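You operate a simulated robot arm through the tools that you are given. There is no shell and no other tool. Be economical: measure what you need, move in short steps, check, and stop when the job is done.

You are at the controls of a simulated robot arm. One attempt, no reset.

Task
Stop the grinder and close the tool rest up to the green band.
Fine: let the wheels stand before you touch the rest; lock it with the rest knob. Where these are worked on the way, their far stop is far enough and under half their travel is too little: rest knob.

Only the result counts: the job must be done as asked and must still hold three seconds after the hand-in. Knocking over, shifting, dropping, spilling or breaking anything else fails it.

Robot
A 7-joint arm with a two-finger parallel gripper, fixed in place. Base frame: the origin is at the foot of the arm, x ahead of it, y to its left, z up. Readings come in m, degrees, newtons and seconds.
Its first joint turns from -166.0 to 166.0 degrees. Payload 3.43 kg.
Tool frame: the origin (TCP) lies between the finger pads and is the grasp point; the fingertips stand 0.03 m ahead of it; z points along the fingers, y is the line along which they close. The gripper opens to 0.094 m. The fingers are 0.028 m wide and 0.01 m thick; the gripper's body (0.05 by 0.096 m) begins 0.055 m behind the TCP.
Orientation is told as [roll, pitch, yaw] about the base's x, y, z axes, in that order, counted from this pose: with the fingers straight down and closing along the base's y, the tool's x points along the base's -x, its y along +y and its z along -z.

Tools
- The arm moves only by the tool nudge_tool. Its argument "series" is text: rows parted by semicolons, each of 7 numbers parted by spaces: the shift along the tool's x, y, z in m, then the turn, a rotation vector about the tool's x, y, z in degrees, then the closure in counts, from 0 (fully open) to 255 (shut). In form: dx dy dz rx ry rz fingers; .... A call has 1 to 20 rows; each row is the pose to reach, as a shift and turn from the pose commanded when the call began, along the tool's axes at that moment. Each row takes 0.2 s and may step no farther than 0.05 m and 8.6 degrees from the row before; otherwise, or with a gripper value out of range, the whole call is refused. Where a pose cannot be reached the arm comes as near as it can. A force on the tool above 90 N (or 10 N above the force at the start of the call, whichever is more), or a blocked arm, ends the call early, and 0.2 s more pass. The fingers move at their own pace (about 0.045 m/s each) and stop on an object; they squeeze with about 35 N. The grip force told is the motor's: it shows also when the fingers shut on nothing. Time passes only in rows, and 0.2 s behind the last, so rows that repeat a pose let the fingers close. It gives the time, the measured TCP pose, the force on the tool (base axes), the opening and the grip force at its end, in the units of the frame above (readings bear some noise), with the torque about the TCP (base axes, N m) and any sound that the robot's microphone picked up, and new pictures: "pictures" is both (left out), scene, wrist or none.
- Cameras (640 x 400 px; columns grow to the right, rows downward): "scene" is fixed at [0.0498, -0.501, 1.5273]; the picture's right is [-0.09, -1.00, 0.00], its down [-0.42, 0.04, -0.91] and it looks along [0.90, -0.08, -0.42] (base axes); focal length 343 px, centre (320, 200). "wrist" rides on the gripper at [0.076, 0.014, -0.103] in the tool frame; the picture's right is [-0.18, 0.98, 0.00], its down [-0.75, -0.14, -0.64] and it looks along [-0.63, -0.12, 0.77] (tool axes); focal length 243 px, centre (320, 200). There is no depth. A picture from a camera that has moved, and an enlarged one, comes with that camera's place and axes in the base frame and with its lens.
- move_column(by): slides the trunk up (or, below 0, down) by that many m; the arm rides with it, the base frame stays. It gives what a move gives, with no picture.
- close_up(camera, box): a new picture of the part [left, top, right, bottom] of that camera's present view, enlarged. It takes no simulated time.
- close_job(): hands the job in; it is judged then, once.

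Work in short steps. Places have to be worked out from the pictures, the camera data and where the tool is seen: move nearer, look again, correct. Check each grasp and each placing, and mend what went wrong. You have 120 turns and 200 pictures in all, those below and enlarged ones among them. Open the gripper and draw the arm clear of the work before you hand the job in, unless the task says otherwise; then end with one line.

The tools are called by a JSON object that holds its "op" and its "data". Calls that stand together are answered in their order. nudge_tool: Moves the arm, as the interface text tells. Its arguments: {"type":"object","properties":{"series":{"type":"string"},"pictures":{"type":"string","enum":["both","scene","wrist","none"]}},"required":["series"]} The other tools are called the same way: move_column (by) slides the trunk up or down; close_up (camera, box) takes an enlarged picture of a part of a camera's view; close_job () hands the job in.

At the start:

```text
time: 0.0
eef_pos: [0.5564, -0.4163, 1.2602]
orientation: [0.1, 0.0, -0.1]
contact_force: [0.6, 0.3, 0.3]
moment: [-0.02, 0.0, -0.01]
finger_gap: 0.094
gripper_force: 0.1
trunk travel left (down, up): [-0.35, 0.14]
```

scene: 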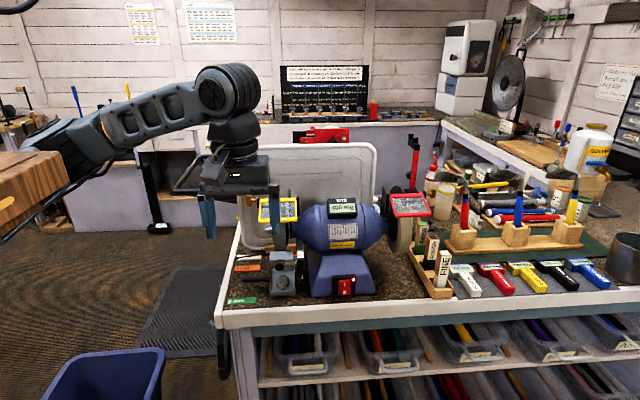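
wrist: 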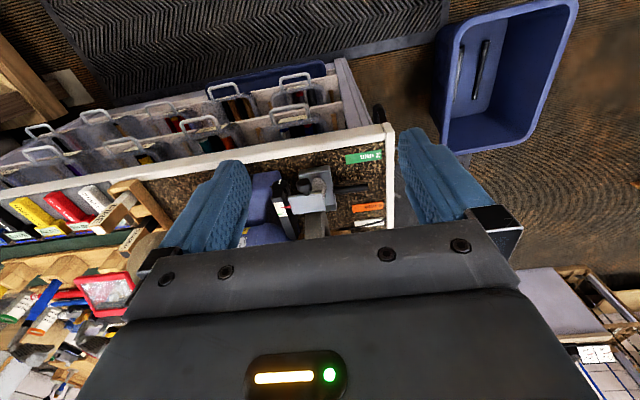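

I'll look closely at the grinder, its switch and the tool rest first.

{"op": "close_up", "data": {"camera": "scene", "box": [220, 180, 440, 318]}}

{"op": "close_up", "data": {"camera": "scene", "box": [225, 235, 315, 310]}}

{"op": "close_up", "data": {"camera": "wrist", "box": [230, 140, 400, 250]}}

```text
2.90 times, centred on (330, 249) of scene
camera zoom: at [0.0498, -0.501, 1.5273], right [-0.09, -1.0, 0.0], down [-0.42, 0.04, -0.91], along [0.9, -0.08, -0.42], focal length 994 px, centre (291, 58)
```

zoom: 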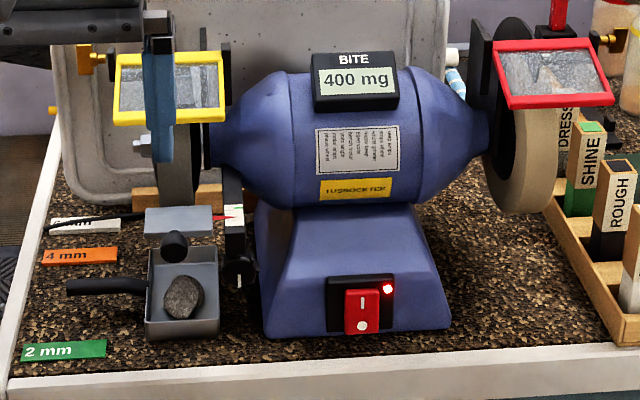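

```text
5.33 times, centred on (270, 272) of scene
camera zoom: at [0.0498, -0.501, 1.5273], right [-0.09, -1.0, 0.0], down [-0.42, 0.04, -0.91], along [0.9, -0.08, -0.42], focal length 1830 px, centre (587, -187)
```

zoom: 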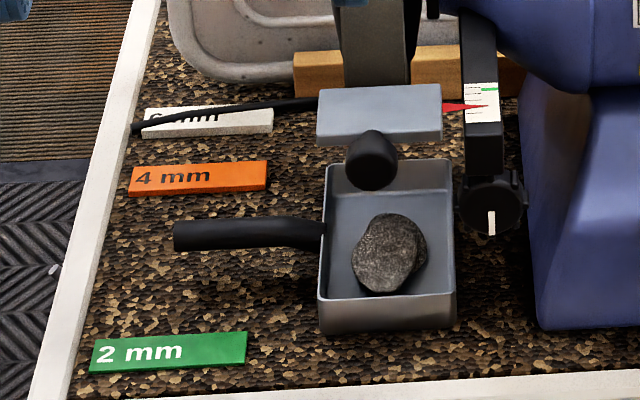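

```text
3.64 times, centred on (315, 195) of wrist
camera zoom: at [0.481, -0.4023, 1.3623], right [0.18, 0.98, 0.0], down [0.75, -0.14, 0.64], along [0.63, -0.12, -0.77], focal length 882 px, centre (338, 218)
```

zoom: 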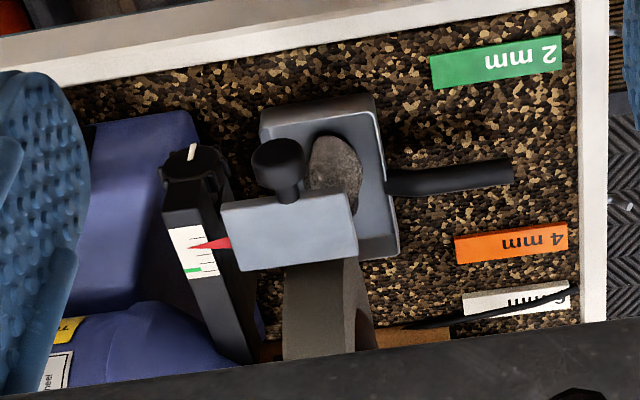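

The rest carries a red pointer on a scale with a green band. A dial with a white mark is at about (0.706,-0.515,1.027), and the switch is near (0.735,-0.62,0.96). I'll move in front of the switch, tilted forward, to look.

{"op": "nudge_tool", "data": {"series": "0 -0.04 0.02 0 0 0 255;0 -0.08 0.04 0 -8 0 255;0 -0.12 0.06 0 -16 0 255;0 -0.16 0.08 0 -24 0 255;0 -0.2 0.10 0 -32 0 255;0 -0.2 0.12 0 -40 0 255;0 -0.2 0.12 0 -45 0 255"}}

```text
time: 1.6
eef_pos: [0.5577, -0.6162, 1.1378]
orientation: [-0.1, -45.1, 0.0]
contact_force: [0.7, -1.0, 0.6]
moment: [-0.02, 0.0, 0.01]
finger_gap: 0.0001
gripper_force: 32.6
trunk travel left (down, up): [-0.35, 0.14]
camera wrist: at [0.4316, -0.6022, 1.1583], right [0.13, 0.98, 0.13], down [0.08, -0.14, 0.99], along [0.99, -0.12, -0.09], focal length 243 px, centre (320, 200)
```

scene: 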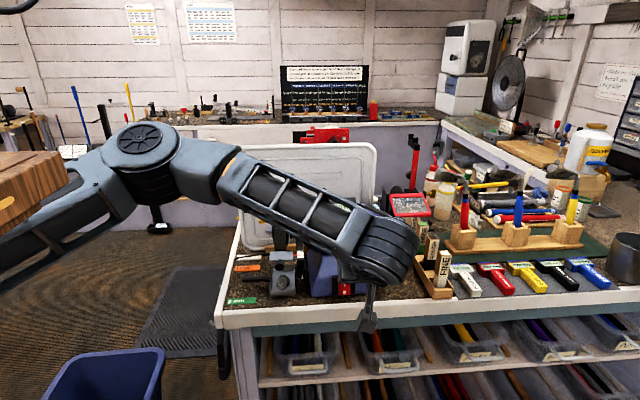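
wrist: 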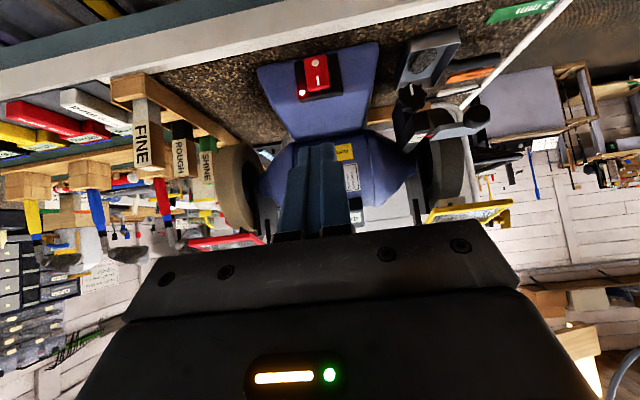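

{"op": "close_up", "data": {"camera": "wrist", "box": [250, 30, 400, 124]}}

{"op": "close_up", "data": {"camera": "wrist", "box": [370, 20, 510, 160]}}

```text
4.26 times, centred on (325, 77) of wrist
camera zoom: at [0.4316, -0.6022, 1.1583], right [0.13, 0.98, 0.13], down [0.08, -0.14, 0.99], along [0.99, -0.12, -0.09], focal length 1032 px, centre (299, 723)
```

zoom: 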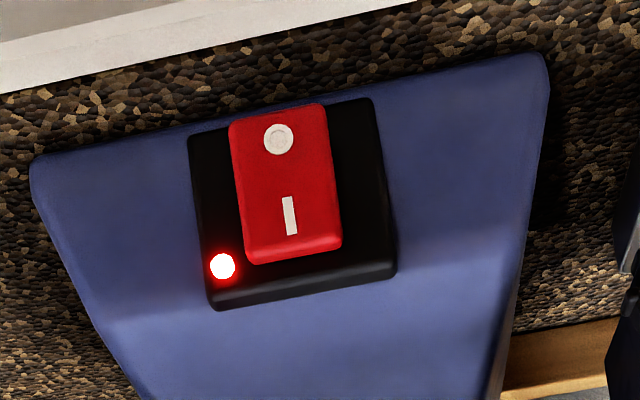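

```text
2.86 times, centred on (440, 90) of wrist
camera zoom: at [0.4316, -0.6022, 1.1583], right [0.13, 0.98, 0.13], down [0.08, -0.14, 0.99], along [0.99, -0.12, -0.09], focal length 693 px, centre (-23, 514)
```

zoom: 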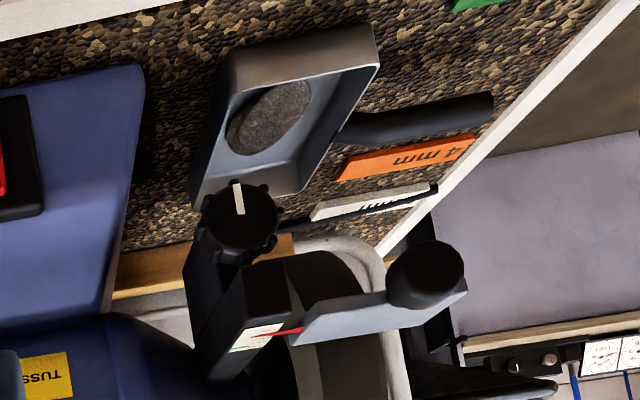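

The rocker is centred near (0.725,-0.621,0.969), with O on its lower half (z≈0.957). I'll approach with closed fingers, square to the sloped face, and stop about 4 cm short.

{"op": "nudge_tool", "data": {"series": "0.008 -0.001 0.035 0 -4 0 255;0.016 -0.002 0.07 0 -8 0 255;0.025 -0.003 0.105 0 -12 0 255;0.033 -0.004 0.14 0 -16 0 255;0.041 -0.005 0.172 0 -20 0 255"}}

```text
time: 2.8
eef_pos: [0.6494, -0.6216, 0.9861]
orientation: [-0.1, -65.0, 0.0]
contact_force: [-0.6, -0.3, 0.4]
moment: [0.02, 0.02, -0.01]
finger_gap: 0.0
gripper_force: 33.3
trunk travel left (down, up): [-0.35, 0.14]
camera wrist: at [0.524, -0.6082, 0.9614], right [0.08, 0.98, 0.17], down [-0.26, -0.14, 0.95], along [0.96, -0.12, 0.25], focal length 243 px, centre (320, 200)
```

scene: 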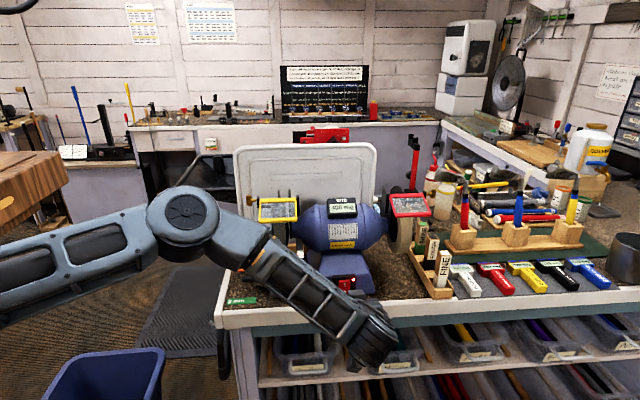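
wrist: 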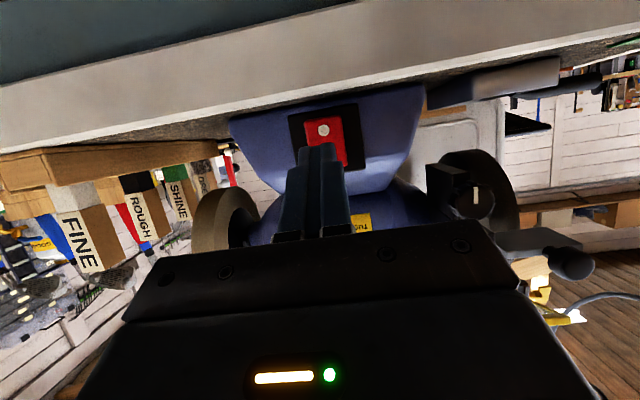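

O is seen at (0.715,-0.620,0.9575), on the tool axis. I'll press along the tool axis.

{"op": "nudge_tool", "data": {"series": "0 0 0.015 0 0 0 255;0 0 0.028 0 0 0 255;0 0 0.035 0 0 0 255;0 0 0.040 0 0 0 255;0 0 0.044 0 0 0 255"}}

```text
time: 4.0
eef_pos: [0.6877, -0.6213, 0.9677]
orientation: [0.0, -65.0, 0.0]
contact_force: [-0.1, 0.3, -0.3]
moment: [0.03, -0.02, 0.01]
finger_gap: 0.0001
gripper_force: 33.3
trunk travel left (down, up): [-0.35, 0.14]
camera wrist: at [0.5639, -0.6071, 0.944], right [0.08, 0.98, 0.17], down [-0.26, -0.14, 0.95], along [0.96, -0.12, 0.25], focal length 243 px, centre (320, 200)
```

scene: 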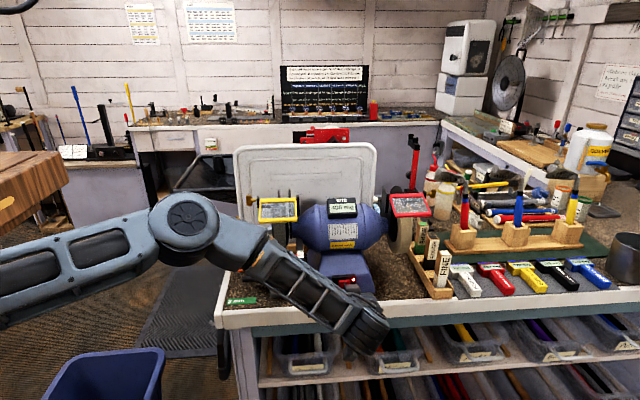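
wrist: 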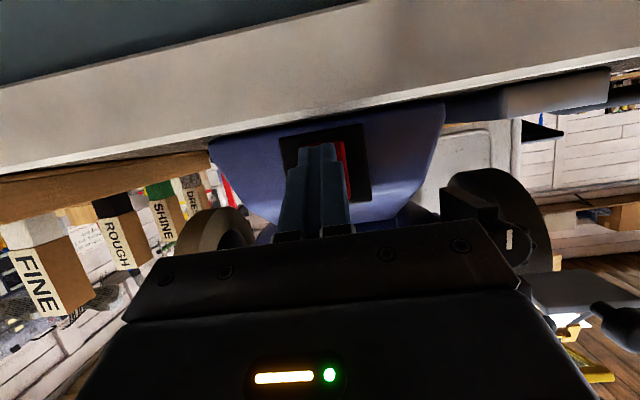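

No contact yet; I'll push on in small steps.

{"op": "nudge_tool", "data": {"series": "0 0 0.003 0 0 0 255;0 0 0.006 0 0 0 255;0 0 0.009 0 0 0 255;0 0 0.011 0 0 0 255", "pictures": "wrist"}}

```text
time: 5.0
eef_pos: [0.6897, -0.6241, 0.9641]
orientation: [0.3, -64.7, -1.0]
contact_force: [-74.6, 16.9, 11.8]
moment: [-0.07, -0.35, 0.55]
finger_gap: 0.0
gripper_force: 33.3
trunk travel left (down, up): [-0.35, 0.14]
camera wrist: at [0.5646, -0.6084, 0.9399], right [0.09, 0.98, 0.17], down [-0.26, -0.14, 0.96], along [0.96, -0.13, 0.24], focal length 243 px, centre (320, 200)
```

wrist: 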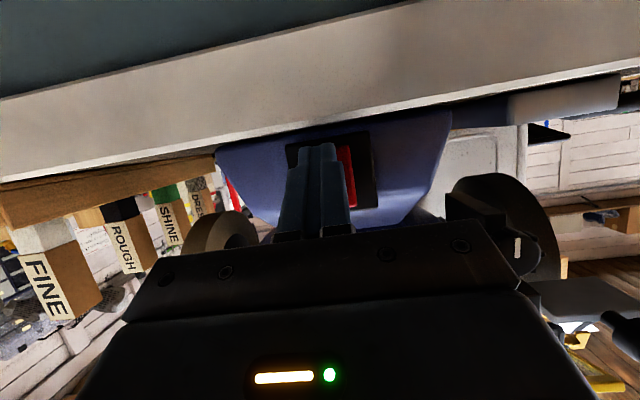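

Firm contact. I'll back off and check the lamp.

{"op": "nudge_tool", "data": {"series": "0 0 -0.02 0 0 0 255;0 0 -0.05 0 0 0 255;-0.03 0 -0.09 0 0 0 255"}}

{"op": "close_up", "data": {"camera": "wrist", "box": [240, 80, 400, 180]}}

{"op": "close_up", "data": {"camera": "scene", "box": [240, 180, 440, 305]}}

```text
time: 5.8
eef_pos: [0.6311, -0.6218, 1.0287]
orientation: [0.0, -65.1, 0.1]
contact_force: [0.8, -1.3, -0.5]
moment: [0.0, 0.02, 0.03]
finger_gap: 0.0001
gripper_force: 33.1
trunk travel left (down, up): [-0.35, 0.14]
camera wrist: at [0.5058, -0.607, 1.0041], right [0.08, 0.98, 0.17], down [-0.26, -0.14, 0.95], along [0.96, -0.12, 0.25], focal length 243 px, centre (320, 200)
```

scene: 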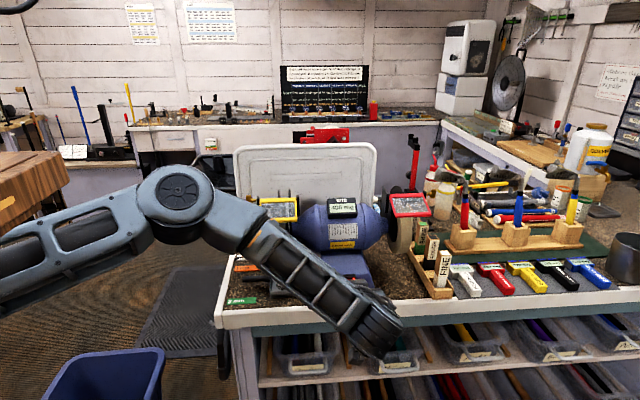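
wrist: 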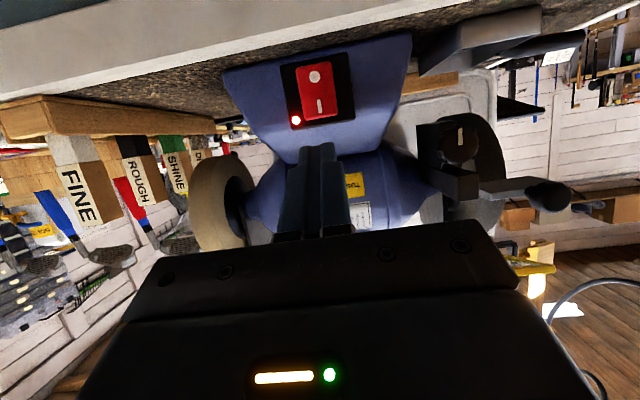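

```text
4.00 times, centred on (320, 130) of wrist
camera zoom: at [0.5058, -0.607, 1.0041], right [0.08, 0.98, 0.17], down [-0.26, -0.14, 0.95], along [0.96, -0.12, 0.25], focal length 970 px, centre (320, 480)
```

zoom: 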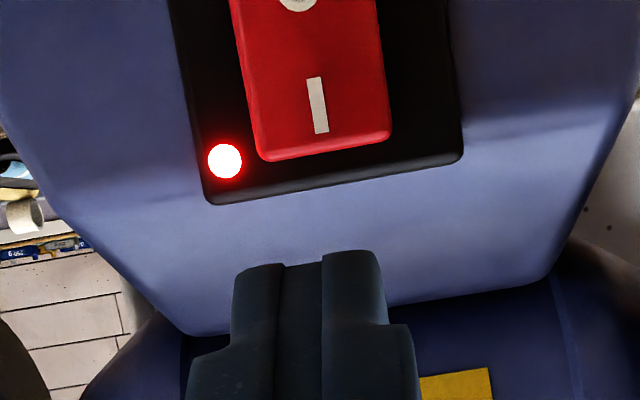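

```text
3.20 times, centred on (340, 242) of scene
camera zoom: at [0.0498, -0.501, 1.5273], right [-0.09, -1.0, 0.0], down [-0.42, 0.04, -0.91], along [0.9, -0.08, -0.42], focal length 1098 px, centre (256, 64)
```

zoom: 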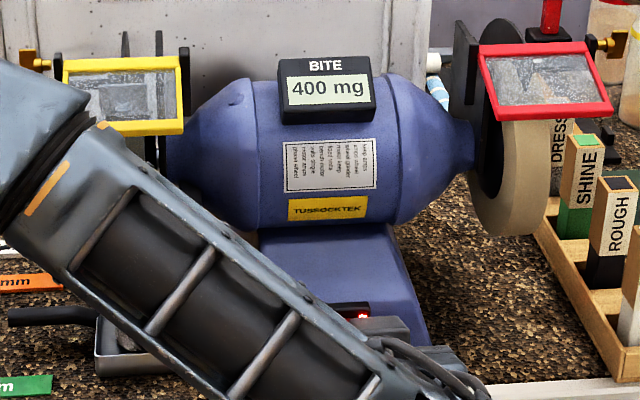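

{"op": "close_up", "data": {"camera": "wrist", "box": [260, 50, 370, 130]}}

```text
5.00 times, centred on (315, 90) of wrist
camera zoom: at [0.5058, -0.607, 1.0041], right [0.08, 0.98, 0.17], down [-0.26, -0.14, 0.95], along [0.96, -0.12, 0.25], focal length 1213 px, centre (345, 750)
```

zoom: 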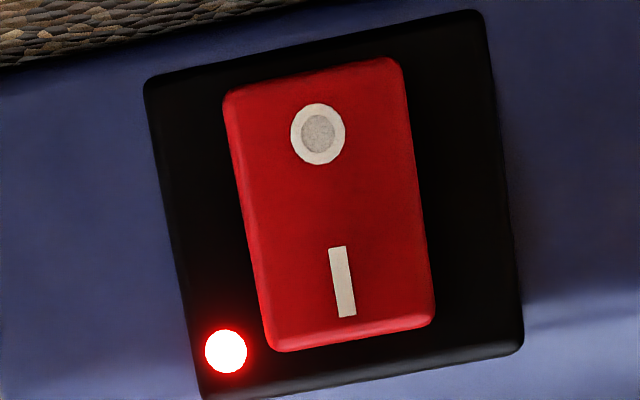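

The lamp is still lit. The face leans only about 14°, so at my 25° tilt the upper fingertip edge pushed near the pivot. I'll go level (pitch 90) so the lower edge presses the bottom of O.

{"op": "nudge_tool", "data": {"series": "0.01 0 0.01 0 -8 0 255;0.025 0 0.025 0 -16 0 255;0.04 0 0.04 0 -24 0 255;0.0484 0 0.0546 0 -25 0 255"}}

```text
time: 6.8
eef_pos: [0.6594, -0.6233, 0.9633]
orientation: [-160.1, -89.9, 160.1]
contact_force: [-0.9, 0.7, -0.6]
moment: [-0.01, -0.02, -0.02]
finger_gap: 0.0001
gripper_force: 33.5
trunk travel left (down, up): [-0.35, 0.14]
camera wrist: at [0.5565, -0.6078, 0.8883], right [0.0, 0.98, 0.18], down [-0.64, -0.14, 0.75], along [0.77, -0.12, 0.63], focal length 243 px, centre (320, 200)
```

scene: 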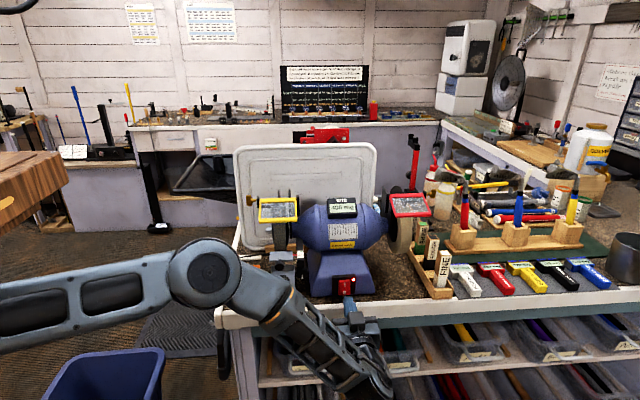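
wrist: 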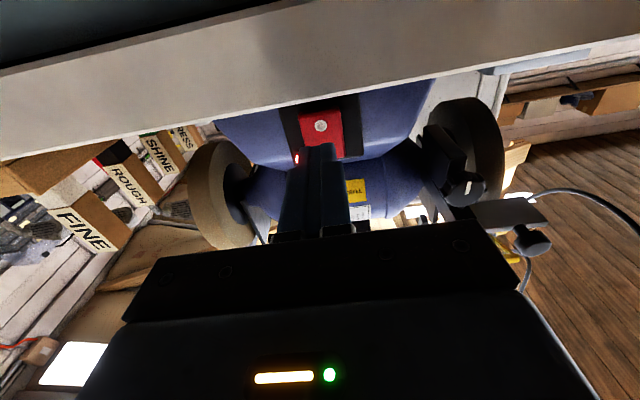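

Level and clear. Pressing forward.

{"op": "nudge_tool", "data": {"series": "0 0.001 0.012 0 0 0 255;0 0.002 0.022 0 0 0 255;0 0.002 0.027 0 0 0 255;0 0.002 0.030 0 0 0 255;0 0.002 0.033 0 0 0 255;0 0.002 0.036 0 0 0 255"}}

{"op": "close_up", "data": {"camera": "scene", "box": [310, 260, 380, 304]}}

```text
time: 8.2
eef_pos: [0.6918, -0.6208, 0.962]
orientation: [30.6, -89.9, -30.8]
contact_force: [-25.8, 11.8, 1.5]
moment: [-0.11, -0.15, 0.44]
finger_gap: 0.0
gripper_force: 32.9
trunk travel left (down, up): [-0.35, 0.14]
camera wrist: at [0.5898, -0.6054, 0.8883], right [0.0, 0.98, 0.19], down [-0.64, -0.14, 0.75], along [0.77, -0.12, 0.63], focal length 243 px, centre (320, 200)
```

scene: 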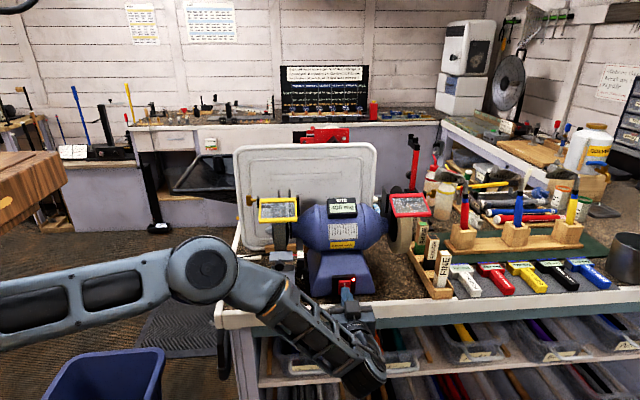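
wrist: 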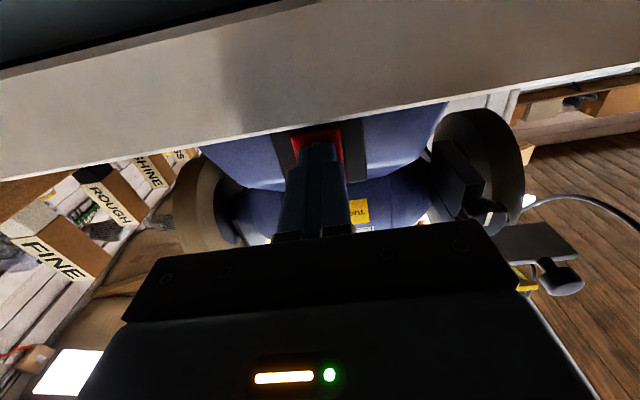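

```text
9.09 times, centred on (345, 282) of scene
camera zoom: at [0.0498, -0.501, 1.5273], right [-0.09, -1.0, 0.0], down [-0.42, 0.04, -0.91], along [0.9, -0.08, -0.42], focal length 3118 px, centre (93, -546)
```

zoom: 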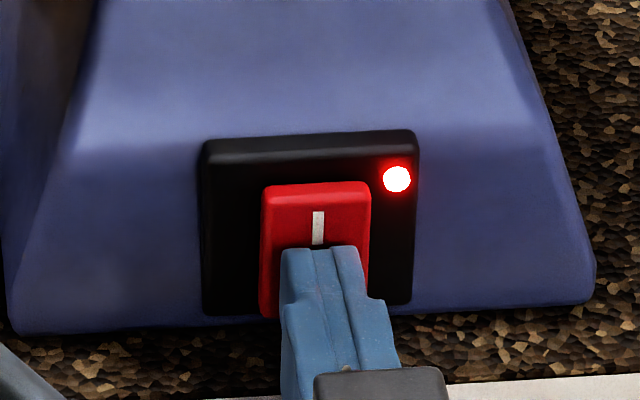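

The lamp is still on at 26 N. I'll press a little further.

{"op": "nudge_tool", "data": {"series": "0 0 0.003 0 0 0 255;0 0 0.006 0 0 0 255;0 0 0.009 0 0 0 255", "pictures": "none"}}

{"op": "close_up", "data": {"camera": "scene", "box": [310, 260, 380, 304]}}

```text
time: 8.9
eef_pos: [0.6914, -0.6218, 0.9611]
orientation: [27.2, -89.7, -27.6]
contact_force: [-26.1, 8.0, 7.7]
moment: [-0.06, -0.46, 0.36]
finger_gap: 0.0
gripper_force: 32.6
trunk travel left (down, up): [-0.35, 0.14]
stopped in row 3: the force on the tool passed its limit at 96 N (the readings are from after the stop); the commanded pose is now the measured one
```

```text
9.09 times, centred on (345, 282) of scene
camera zoom: at [0.0498, -0.501, 1.5273], right [-0.09, -1.0, 0.0], down [-0.42, 0.04, -0.91], along [0.9, -0.08, -0.42], focal length 3118 px, centre (93, -546)
```

zoom: 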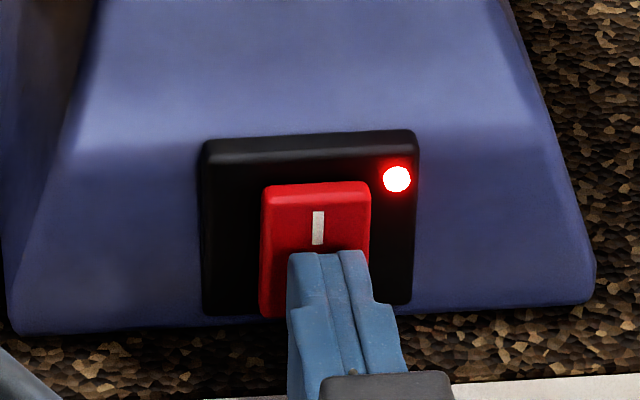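

The moment reading puts the contact near z≈0.968, at the pivot, so I need a thinner contact lower down. I'll back off, tilt to 45°, then roll the gripper 90° so the tip is only about 14 mm tall.

{"op": "nudge_tool", "data": {"series": "0 0 -0.03 0 0 0 255;-0.02 0 -0.06 0 8 0 255;-0.04 0 -0.09 0 16 0 255;-0.06 0 -0.1 0 24 0 255;-0.07 0 -0.1 0 32 0 255;-0.08 0 -0.1 0 40 0 255;-0.08 0 -0.1 0 45 0 255", "pictures": "none"}}

{"op": "nudge_tool", "data": {"series": "0 0 0 0 0 8 255;0 0 0 0 0 16 255;0 0 0 0 0 24 255;0 0 0 0 0 32 255;0 0 0 0 0 40 255;0 0 0 0 0 48 255;0 0 0 0 0 56 255;0 0 0 0 0 64 255;0 0 0 0 0 72 255;0 0 0 0 0 80 255;0 0 0 0 0 88 255;0 0 0 0 0 90 255"}}

```text
time: 10.5
eef_pos: [0.5933, -0.6214, 1.0406]
orientation: [0.3, -44.6, -0.5]
contact_force: [0.0, -0.1, -1.4]
moment: [-0.03, -0.03, 0.01]
finger_gap: 0.0
gripper_force: 33.2
trunk travel left (down, up): [-0.35, 0.14]
```

```text
time: 13.1
eef_pos: [0.5957, -0.6201, 1.0409]
orientation: [44.7, 0.2, -90.4]
contact_force: [-0.2, -0.5, -0.3]
moment: [0.03, 0.03, -0.01]
finger_gap: 0.0
gripper_force: 33.4
trunk travel left (down, up): [-0.35, 0.14]
camera wrist: at [0.5336, -0.5447, 1.1258], right [0.7, -0.19, 0.69], down [-0.56, -0.75, 0.35], along [0.45, -0.63, -0.63], focal length 243 px, centre (320, 200)
```

scene: 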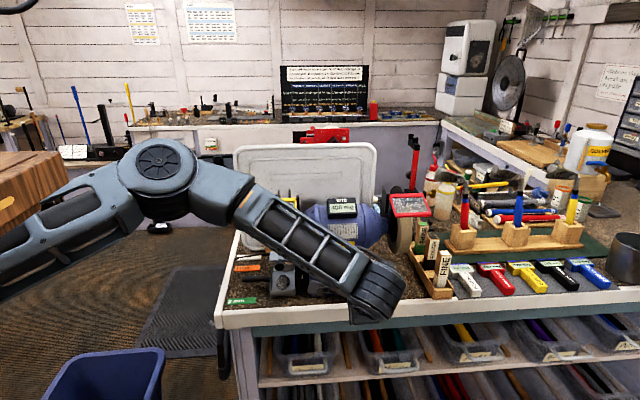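
wrist: 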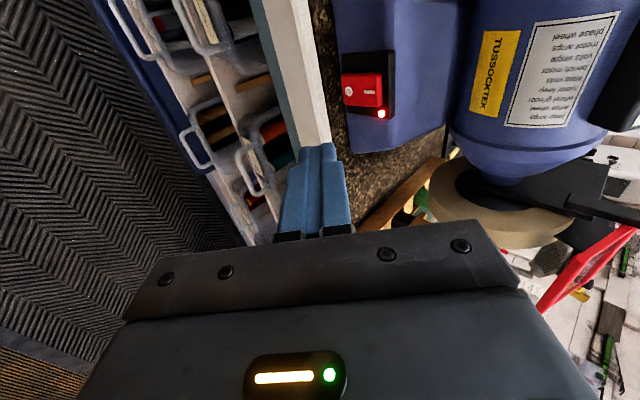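

{"op": "close_up", "data": {"camera": "wrist", "box": [320, 30, 420, 160]}}

```text
3.08 times, centred on (370, 95) of wrist
camera zoom: at [0.5336, -0.5447, 1.1258], right [0.7, -0.19, 0.69], down [-0.56, -0.75, 0.35], along [0.45, -0.63, -0.63], focal length 746 px, centre (166, 523)
```

zoom: 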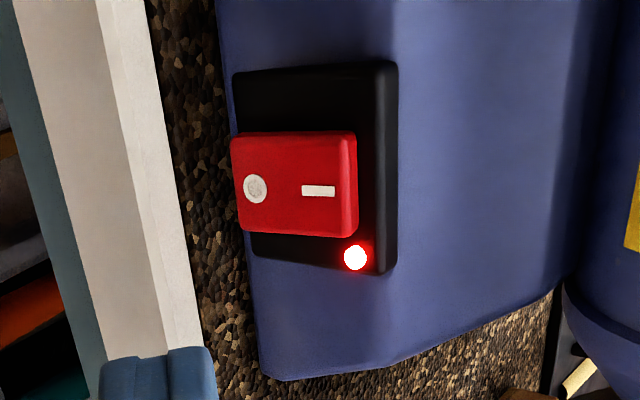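

Now a clear view. I'll go down so the tip's front corner sits at z≈0.954, then push straight along +x on the lower part of O.

{"op": "nudge_tool", "data": {"series": "-0.001 0 0.035 0 0 0 255;-0.001 0.001 0.07 0 0 0 255;-0.001 0.002 0.1055 0 0 0 255"}}

{"op": "close_up", "data": {"camera": "wrist", "box": [260, 60, 420, 180]}}

```text
time: 13.9
eef_pos: [0.6695, -0.6203, 0.9676]
orientation: [44.7, 0.2, -90.3]
contact_force: [0.2, -1.0, 0.2]
moment: [-0.02, -0.06, 0.0]
finger_gap: 0.0
gripper_force: 32.7
trunk travel left (down, up): [-0.35, 0.14]
camera wrist: at [0.6082, -0.5445, 1.0534], right [0.7, -0.19, 0.69], down [-0.56, -0.75, 0.35], along [0.45, -0.63, -0.63], focal length 243 px, centre (320, 200)
```

scene: 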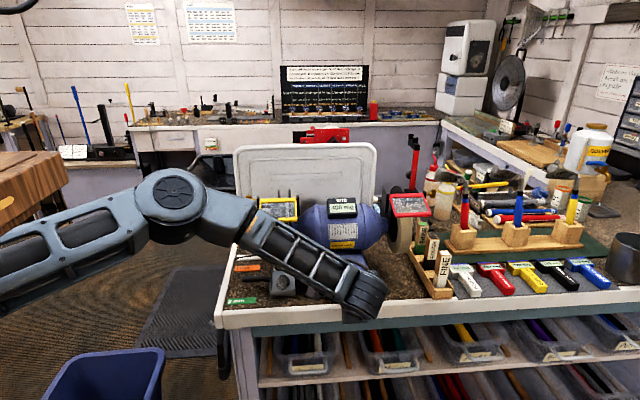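
wrist: 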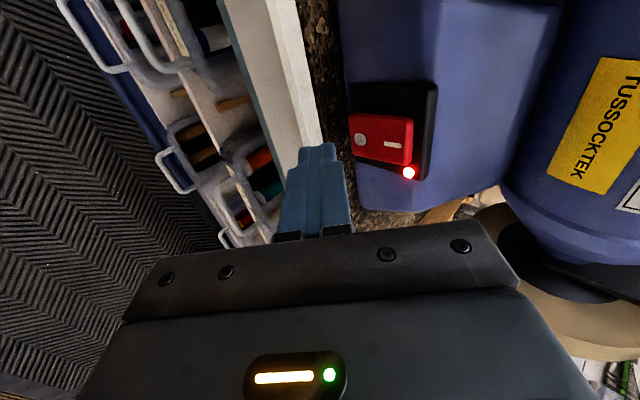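

```text
3.33 times, centred on (340, 120) of wrist
camera zoom: at [0.6082, -0.5445, 1.0534], right [0.7, -0.19, 0.69], down [-0.56, -0.75, 0.35], along [0.45, -0.63, -0.63], focal length 809 px, centre (253, 467)
```

zoom: 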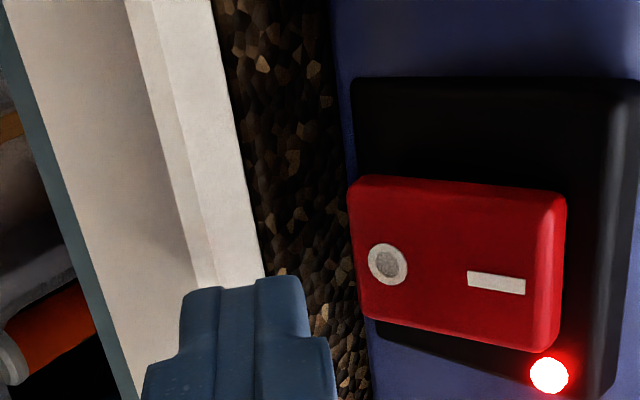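

{"op": "nudge_tool", "data": {"series": "0 0.009 0.009 0 0 0 255;0 0.014 0.014 0 0 0 255;0 0.017 0.017 0 0 0 255;0 0.02 0.02 0 0 0 255;0 0.022 0.022 0 0 0 255"}}

{"op": "close_up", "data": {"camera": "wrist", "box": [260, 60, 420, 180]}}

```text
time: 15.1
eef_pos: [0.697, -0.622, 0.9674]
orientation: [44.5, 0.3, -90.5]
contact_force: [-37.1, 18.9, 9.4]
moment: [0.32, 0.3, 0.76]
finger_gap: 0.0
gripper_force: 32.9
trunk travel left (down, up): [-0.35, 0.14]
camera wrist: at [0.6357, -0.5455, 1.0519], right [0.7, -0.19, 0.69], down [-0.56, -0.75, 0.36], along [0.45, -0.63, -0.63], focal length 243 px, centre (320, 200)
```

scene: 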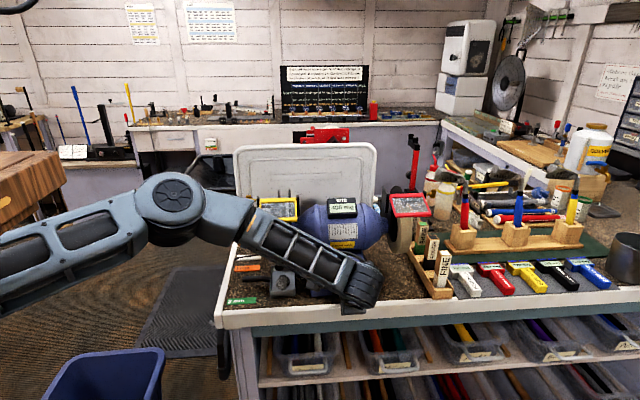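
wrist: 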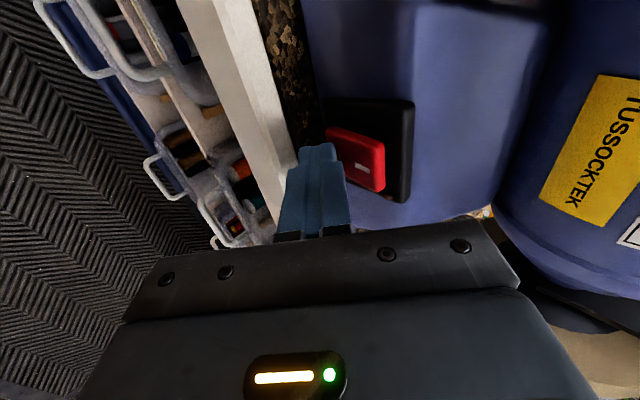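

```text
3.33 times, centred on (340, 120) of wrist
camera zoom: at [0.6357, -0.5455, 1.0519], right [0.7, -0.19, 0.69], down [-0.56, -0.75, 0.36], along [0.45, -0.63, -0.63], focal length 809 px, centre (253, 467)
```

zoom: 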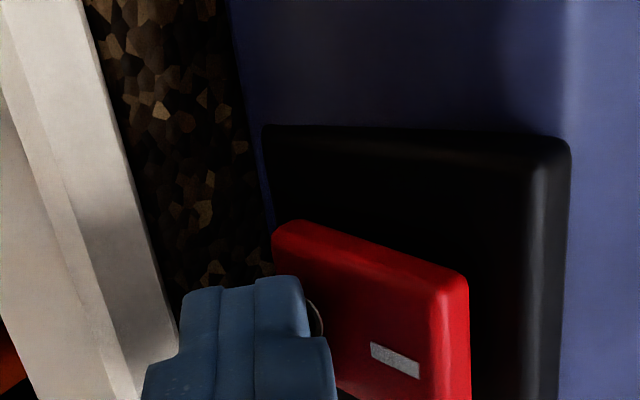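

The lamp spot now looks dark and the rocker has tipped. I'll back off and check.

{"op": "nudge_tool", "data": {"series": "0 -0.015 -0.015 0 0 0 255;0 -0.03 -0.045 0 0 0 255;0 -0.02 -0.09 0 0 0 255"}}

{"op": "close_up", "data": {"camera": "wrist", "box": [320, 30, 460, 160]}}

```text
time: 15.9
eef_pos: [0.6251, -0.6211, 1.0173]
orientation: [44.8, 0.2, -90.3]
contact_force: [-1.0, 0.3, 0.5]
moment: [-0.06, 0.02, 0.0]
finger_gap: 0.0002
gripper_force: 33.2
trunk travel left (down, up): [-0.35, 0.14]
camera wrist: at [0.5637, -0.5451, 1.1016], right [0.7, -0.19, 0.69], down [-0.55, -0.75, 0.35], along [0.45, -0.63, -0.63], focal length 243 px, centre (320, 200)
```

scene: 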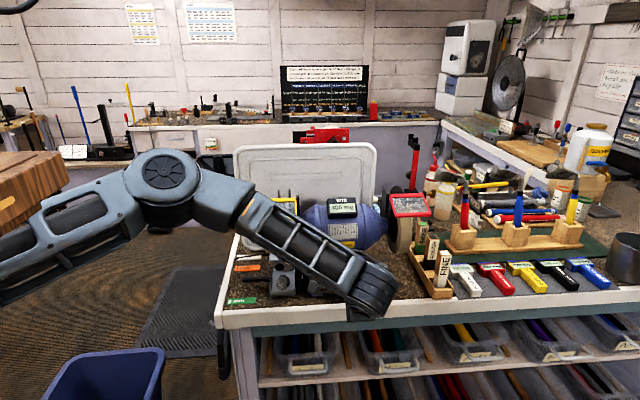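
wrist: 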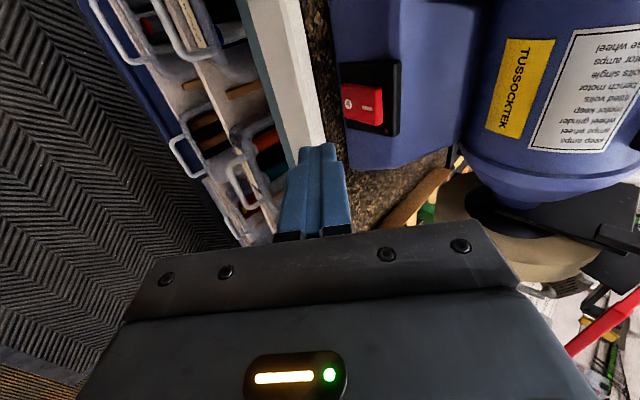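

```text
3.08 times, centred on (390, 95) of wrist
camera zoom: at [0.5637, -0.5451, 1.1016], right [0.7, -0.19, 0.69], down [-0.55, -0.75, 0.35], along [0.45, -0.63, -0.63], focal length 746 px, centre (105, 523)
```

zoom: 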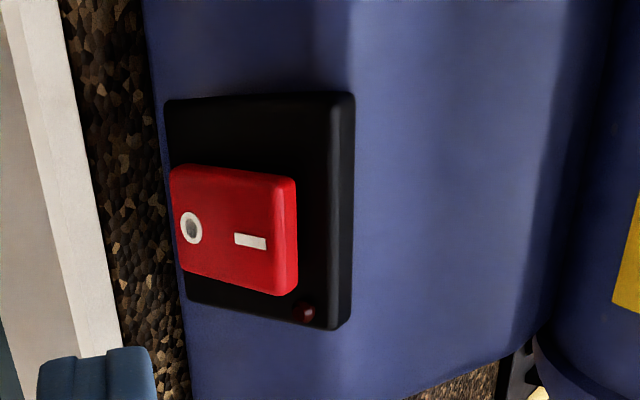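

The switch is off and the lamp is out. While the wheels run down I'll roll back and move to look at the rest and its knob.

{"op": "nudge_tool", "data": {"series": "0.01 -0.01 -0.02 0 0 -8 255;0.02 -0.01 -0.04 0 0 -16 255;0.03 -0.01 -0.06 0 0 -24 200;0.04 -0.01 -0.08 0 0 -32 150;0.05 -0.01 -0.1 0 0 -40 100;0.06 -0.01 -0.12 0 0 -48 50;0.07 -0.01 -0.13 0 0 -56 0;0.08 -0.01 -0.13 0 0 -64 0;0.09 -0.01 -0.13 0 0 -72 0;0.1 -0.01 -0.13 0 0 -80 0;0.11 0 -0.13 0 0 -88 0;0.12 0 -0.13 0 0 -90 0"}}

{"op": "close_up", "data": {"camera": "scene", "box": [220, 170, 440, 308]}}

```text
time: 18.5
eef_pos: [0.5343, -0.502, 1.1095]
orientation: [0.1, -44.7, -0.3]
contact_force: [-1.6, 0.5, -0.3]
moment: [-0.01, -0.01, 0.01]
finger_gap: 0.0939
gripper_force: 0.0
trunk travel left (down, up): [-0.35, 0.14]
camera wrist: at [0.4077, -0.4877, 1.1307], right [0.13, 0.98, 0.13], down [0.08, -0.14, 0.99], along [0.99, -0.12, -0.1], focal length 243 px, centre (320, 200)
```

scene: 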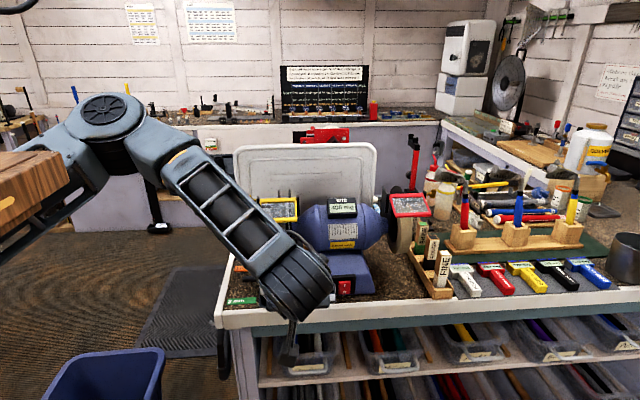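
wrist: 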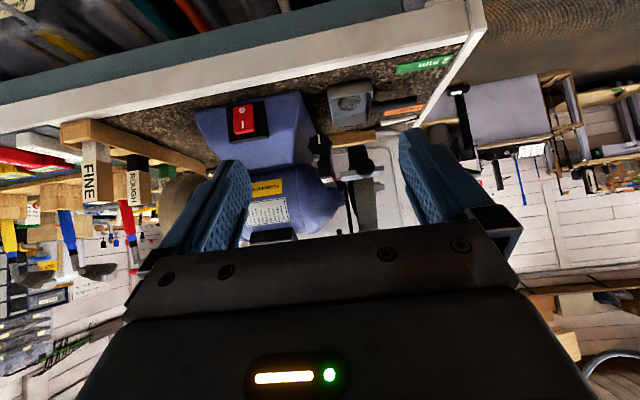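

```text
2.90 times, centred on (330, 239) of scene
camera zoom: at [0.0498, -0.501, 1.5273], right [-0.09, -1.0, 0.0], down [-0.42, 0.04, -0.91], along [0.9, -0.08, -0.42], focal length 994 px, centre (291, 87)
```

zoom: 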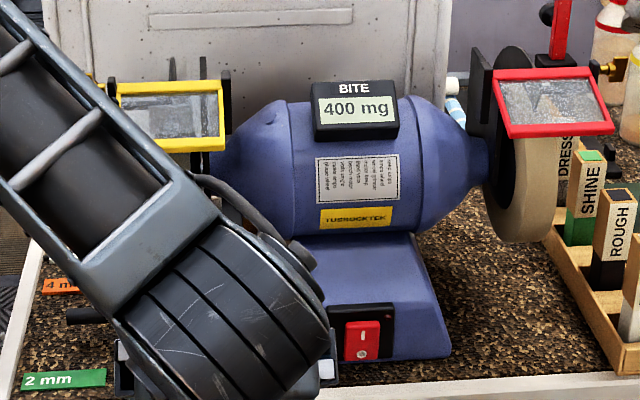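

{"op": "close_up", "data": {"camera": "wrist", "box": [290, 110, 410, 240]}}

```text
3.08 times, centred on (350, 175) of wrist
camera zoom: at [0.4077, -0.4877, 1.1307], right [0.13, 0.98, 0.13], down [0.08, -0.14, 0.99], along [0.99, -0.12, -0.1], focal length 746 px, centre (228, 277)
```

zoom: 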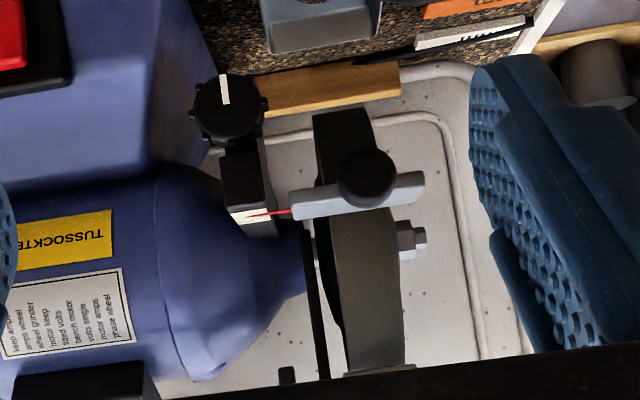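

The lock dial is at about (0.706,-0.515,1.03), the rest's ball handle at (0.689,-0.466,1.071), the pointer at x≈0.719 and the green mark at x≈0.7335. I'll wait for the wheels to run down, comparing pictures of them.

{"op": "close_up", "data": {"camera": "wrist", "box": [140, 150, 400, 260]}}

{"op": "nudge_tool", "data": {"series": "0 0 0 0 0 0 0;0 0 0 0 0 0 0;0 0 0 0 0 0 0;0 0 0 0 0 0 0;0 0 0 0 0 0 0;0 0 0 0 0 0 0;0 0 0 0 0 0 0;0 0 0 0 0 0 0;0 0 0 0 0 0 0;0 0 0 0 0 0 0;0 0 0 0 0 0 0;0 0 0 0 0 0 0;0 0 0 0 0 0 0;0 0 0 0 0 0 0;0 0 0 0 0 0 0;0 0 0 0 0 0 0;0 0 0 0 0 0 0;0 0 0 0 0 0 0;0 0 0 0 0 0 0;0 0 0 0 0 0 0", "pictures": "none"}}

{"op": "close_up", "data": {"camera": "wrist", "box": [290, 110, 410, 240]}}

{"op": "close_up", "data": {"camera": "scene", "box": [380, 180, 440, 260]}}

```text
2.46 times, centred on (270, 205) of wrist
camera zoom: at [0.4077, -0.4877, 1.1307], right [0.13, 0.98, 0.13], down [0.08, -0.14, 0.99], along [0.99, -0.12, -0.1], focal length 597 px, centre (443, 188)
```

zoom: 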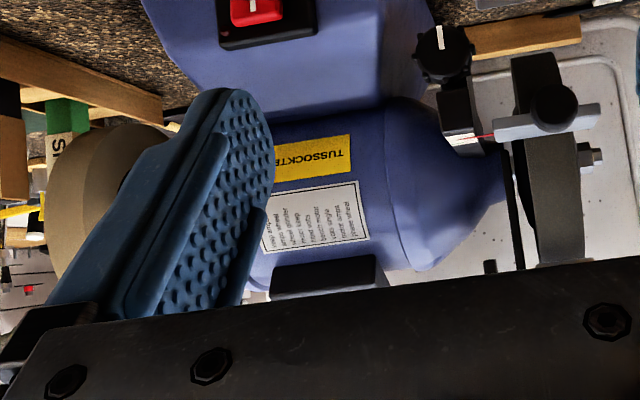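

```text
time: 22.7
eef_pos: [0.5338, -0.5014, 1.11]
orientation: [0.2, -44.7, -0.3]
contact_force: [0.4, -0.3, 0.9]
moment: [0.01, 0.01, -0.02]
finger_gap: 0.0941
gripper_force: 0.0
trunk travel left (down, up): [-0.35, 0.14]
```

```text
3.08 times, centred on (350, 175) of wrist
camera zoom: at [0.4079, -0.4875, 1.1307], right [0.13, 0.98, 0.13], down [0.08, -0.14, 0.99], along [0.99, -0.12, -0.1], focal length 746 px, centre (228, 277)
```

zoom: 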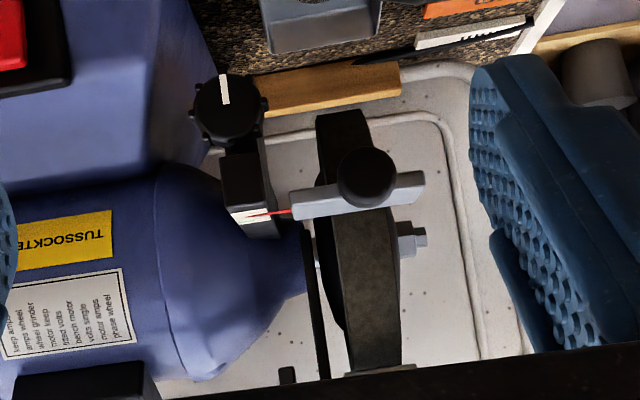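

```text
5.00 times, centred on (410, 220) of scene
camera zoom: at [0.0498, -0.501, 1.5273], right [-0.09, -1.0, 0.0], down [-0.42, 0.04, -0.91], along [0.9, -0.08, -0.42], focal length 1715 px, centre (-130, 100)
```

zoom: 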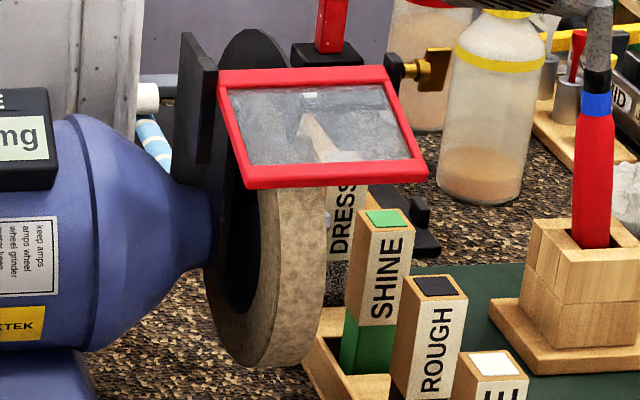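

The wheel texture is now sharper, so it is slowing or stopped. I'll wait more and compare again.

{"op": "nudge_tool", "data": {"series": "0 0 0 0 0 0 0;0 0 0 0 0 0 0;0 0 0 0 0 0 0;0 0 0 0 0 0 0;0 0 0 0 0 0 0;0 0 0 0 0 0 0;0 0 0 0 0 0 0;0 0 0 0 0 0 0;0 0 0 0 0 0 0;0 0 0 0 0 0 0;0 0 0 0 0 0 0;0 0 0 0 0 0 0;0 0 0 0 0 0 0;0 0 0 0 0 0 0;0 0 0 0 0 0 0;0 0 0 0 0 0 0;0 0 0 0 0 0 0;0 0 0 0 0 0 0;0 0 0 0 0 0 0;0 0 0 0 0 0 0", "pictures": "none"}}

{"op": "close_up", "data": {"camera": "scene", "box": [380, 180, 440, 260]}}

{"op": "nudge_tool", "data": {"series": "0 0 0 0 0 0 0;0 0 0 0 0 0 0;0 0 0 0 0 0 0;0 0 0 0 0 0 0;0 0 0 0 0 0 0;0 0 0 0 0 0 0;0 0 0 0 0 0 0;0 0 0 0 0 0 0;0 0 0 0 0 0 0;0 0 0 0 0 0 0;0 0 0 0 0 0 0;0 0 0 0 0 0 0;0 0 0 0 0 0 0;0 0 0 0 0 0 0;0 0 0 0 0 0 0;0 0 0 0 0 0 0;0 0 0 0 0 0 0;0 0 0 0 0 0 0;0 0 0 0 0 0 0;0 0 0 0 0 0 0", "pictures": "none"}}

{"op": "close_up", "data": {"camera": "scene", "box": [380, 180, 440, 260]}}

{"op": "close_up", "data": {"camera": "wrist", "box": [290, 110, 410, 240]}}

```text
time: 26.9
eef_pos: [0.534, -0.502, 1.1093]
orientation: [0.1, -44.7, -0.4]
contact_force: [0.3, -0.4, -0.4]
moment: [0.0, 0.0, 0.02]
finger_gap: 0.0942
gripper_force: 0.0
trunk travel left (down, up): [-0.35, 0.14]
```

```text
5.00 times, centred on (410, 220) of scene
camera zoom: at [0.0498, -0.501, 1.5273], right [-0.09, -1.0, 0.0], down [-0.42, 0.04, -0.91], along [0.9, -0.08, -0.42], focal length 1715 px, centre (-130, 100)
```

zoom: 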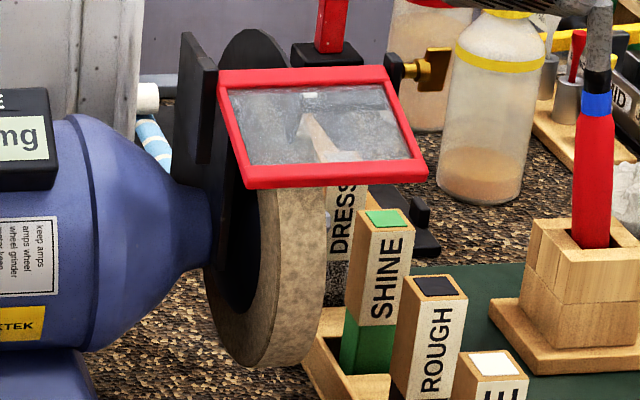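

```text
time: 31.1
eef_pos: [0.5331, -0.5028, 1.1088]
orientation: [0.2, -44.7, -0.4]
contact_force: [0.1, 0.3, 0.3]
moment: [0.01, -0.01, 0.0]
finger_gap: 0.0941
gripper_force: 0.1
trunk travel left (down, up): [-0.35, 0.14]
```

```text
5.00 times, centred on (410, 220) of scene
camera zoom: at [0.0498, -0.501, 1.5273], right [-0.09, -1.0, 0.0], down [-0.42, 0.04, -0.91], along [0.9, -0.08, -0.42], focal length 1715 px, centre (-130, 100)
```

zoom: 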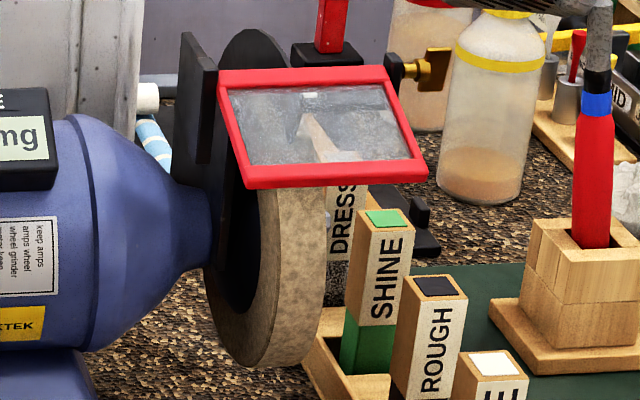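

```text
3.08 times, centred on (350, 175) of wrist
camera zoom: at [0.4079, -0.4875, 1.1307], right [0.13, 0.98, 0.13], down [0.08, -0.14, 0.99], along [0.99, -0.12, -0.1], focal length 746 px, centre (228, 277)
```

zoom: 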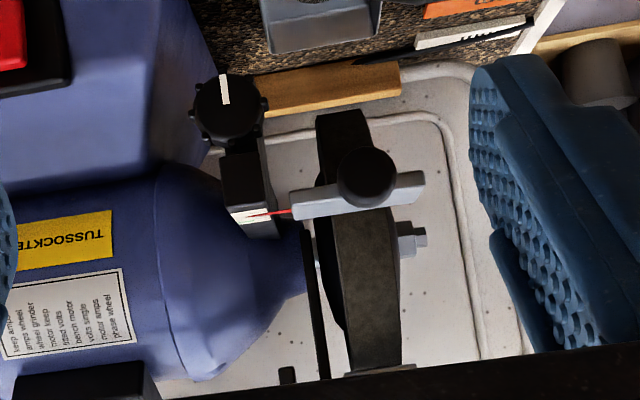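

The wheels are standing: the pictures are identical 4 s apart. I'll level the tool with closed fingers just ahead of the rest's ball handle, and look at the dial on the way.

{"op": "nudge_tool", "data": {"series": "-0.005 0.006 0.01 0 -8 0 255;-0.015 0.012 0.03 0 -16 0 255;-0.025 0.018 0.05 0 -24 0 255;-0.035 0.026 0.07 0 -32 0 255;-0.042 0.032 0.085 0 -40 0 255;-0.0448 0.0365 0.0986 0 -45 0 255"}}

{"op": "close_up", "data": {"camera": "scene", "box": [240, 230, 320, 280]}}

{"op": "close_up", "data": {"camera": "wrist", "box": [180, 90, 380, 220]}}

```text
time: 32.5
eef_pos: [0.6357, -0.4647, 1.0718]
orientation: [43.2, -89.9, -43.4]
contact_force: [0.2, 1.1, 0.3]
moment: [-0.01, -0.02, 0.01]
finger_gap: 0.0003
gripper_force: 25.6
trunk travel left (down, up): [-0.35, 0.14]
camera wrist: at [0.5336, -0.4501, 0.9968], right [0.0, 0.98, 0.19], down [-0.64, -0.14, 0.75], along [0.77, -0.12, 0.63], focal length 243 px, centre (320, 200)
```

scene: 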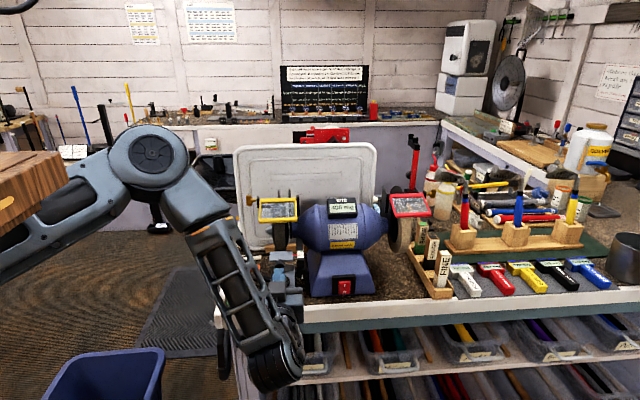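
wrist: 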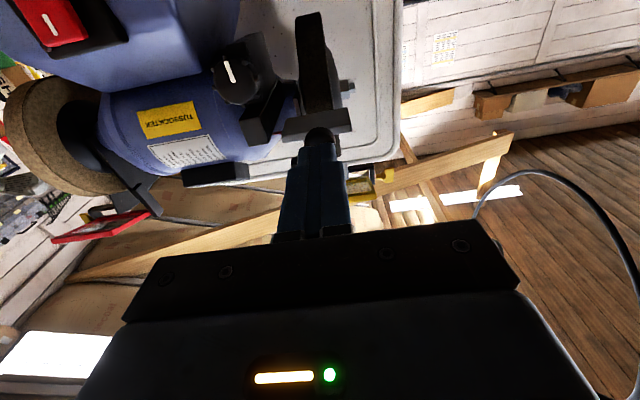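

```text
8.00 times, centred on (280, 255) of scene
camera zoom: at [0.0498, -0.501, 1.5273], right [-0.09, -1.0, 0.0], down [-0.42, 0.04, -0.91], along [0.9, -0.08, -0.42], focal length 2744 px, centre (640, -240)
```

zoom: 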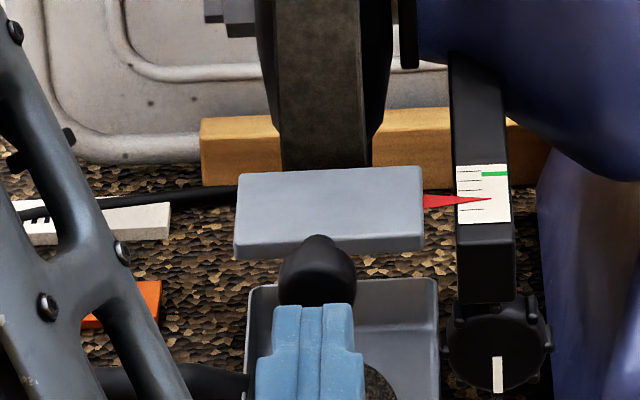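

```text
3.08 times, centred on (280, 155) of wrist
camera zoom: at [0.5336, -0.4501, 0.9968], right [0.0, 0.98, 0.19], down [-0.64, -0.14, 0.75], along [0.77, -0.12, 0.63], focal length 746 px, centre (443, 338)
```

zoom: 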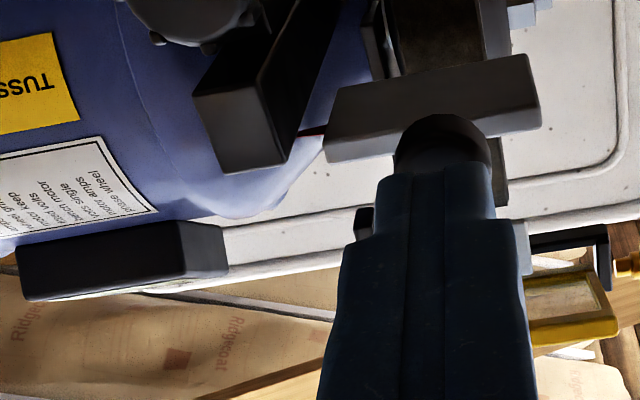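

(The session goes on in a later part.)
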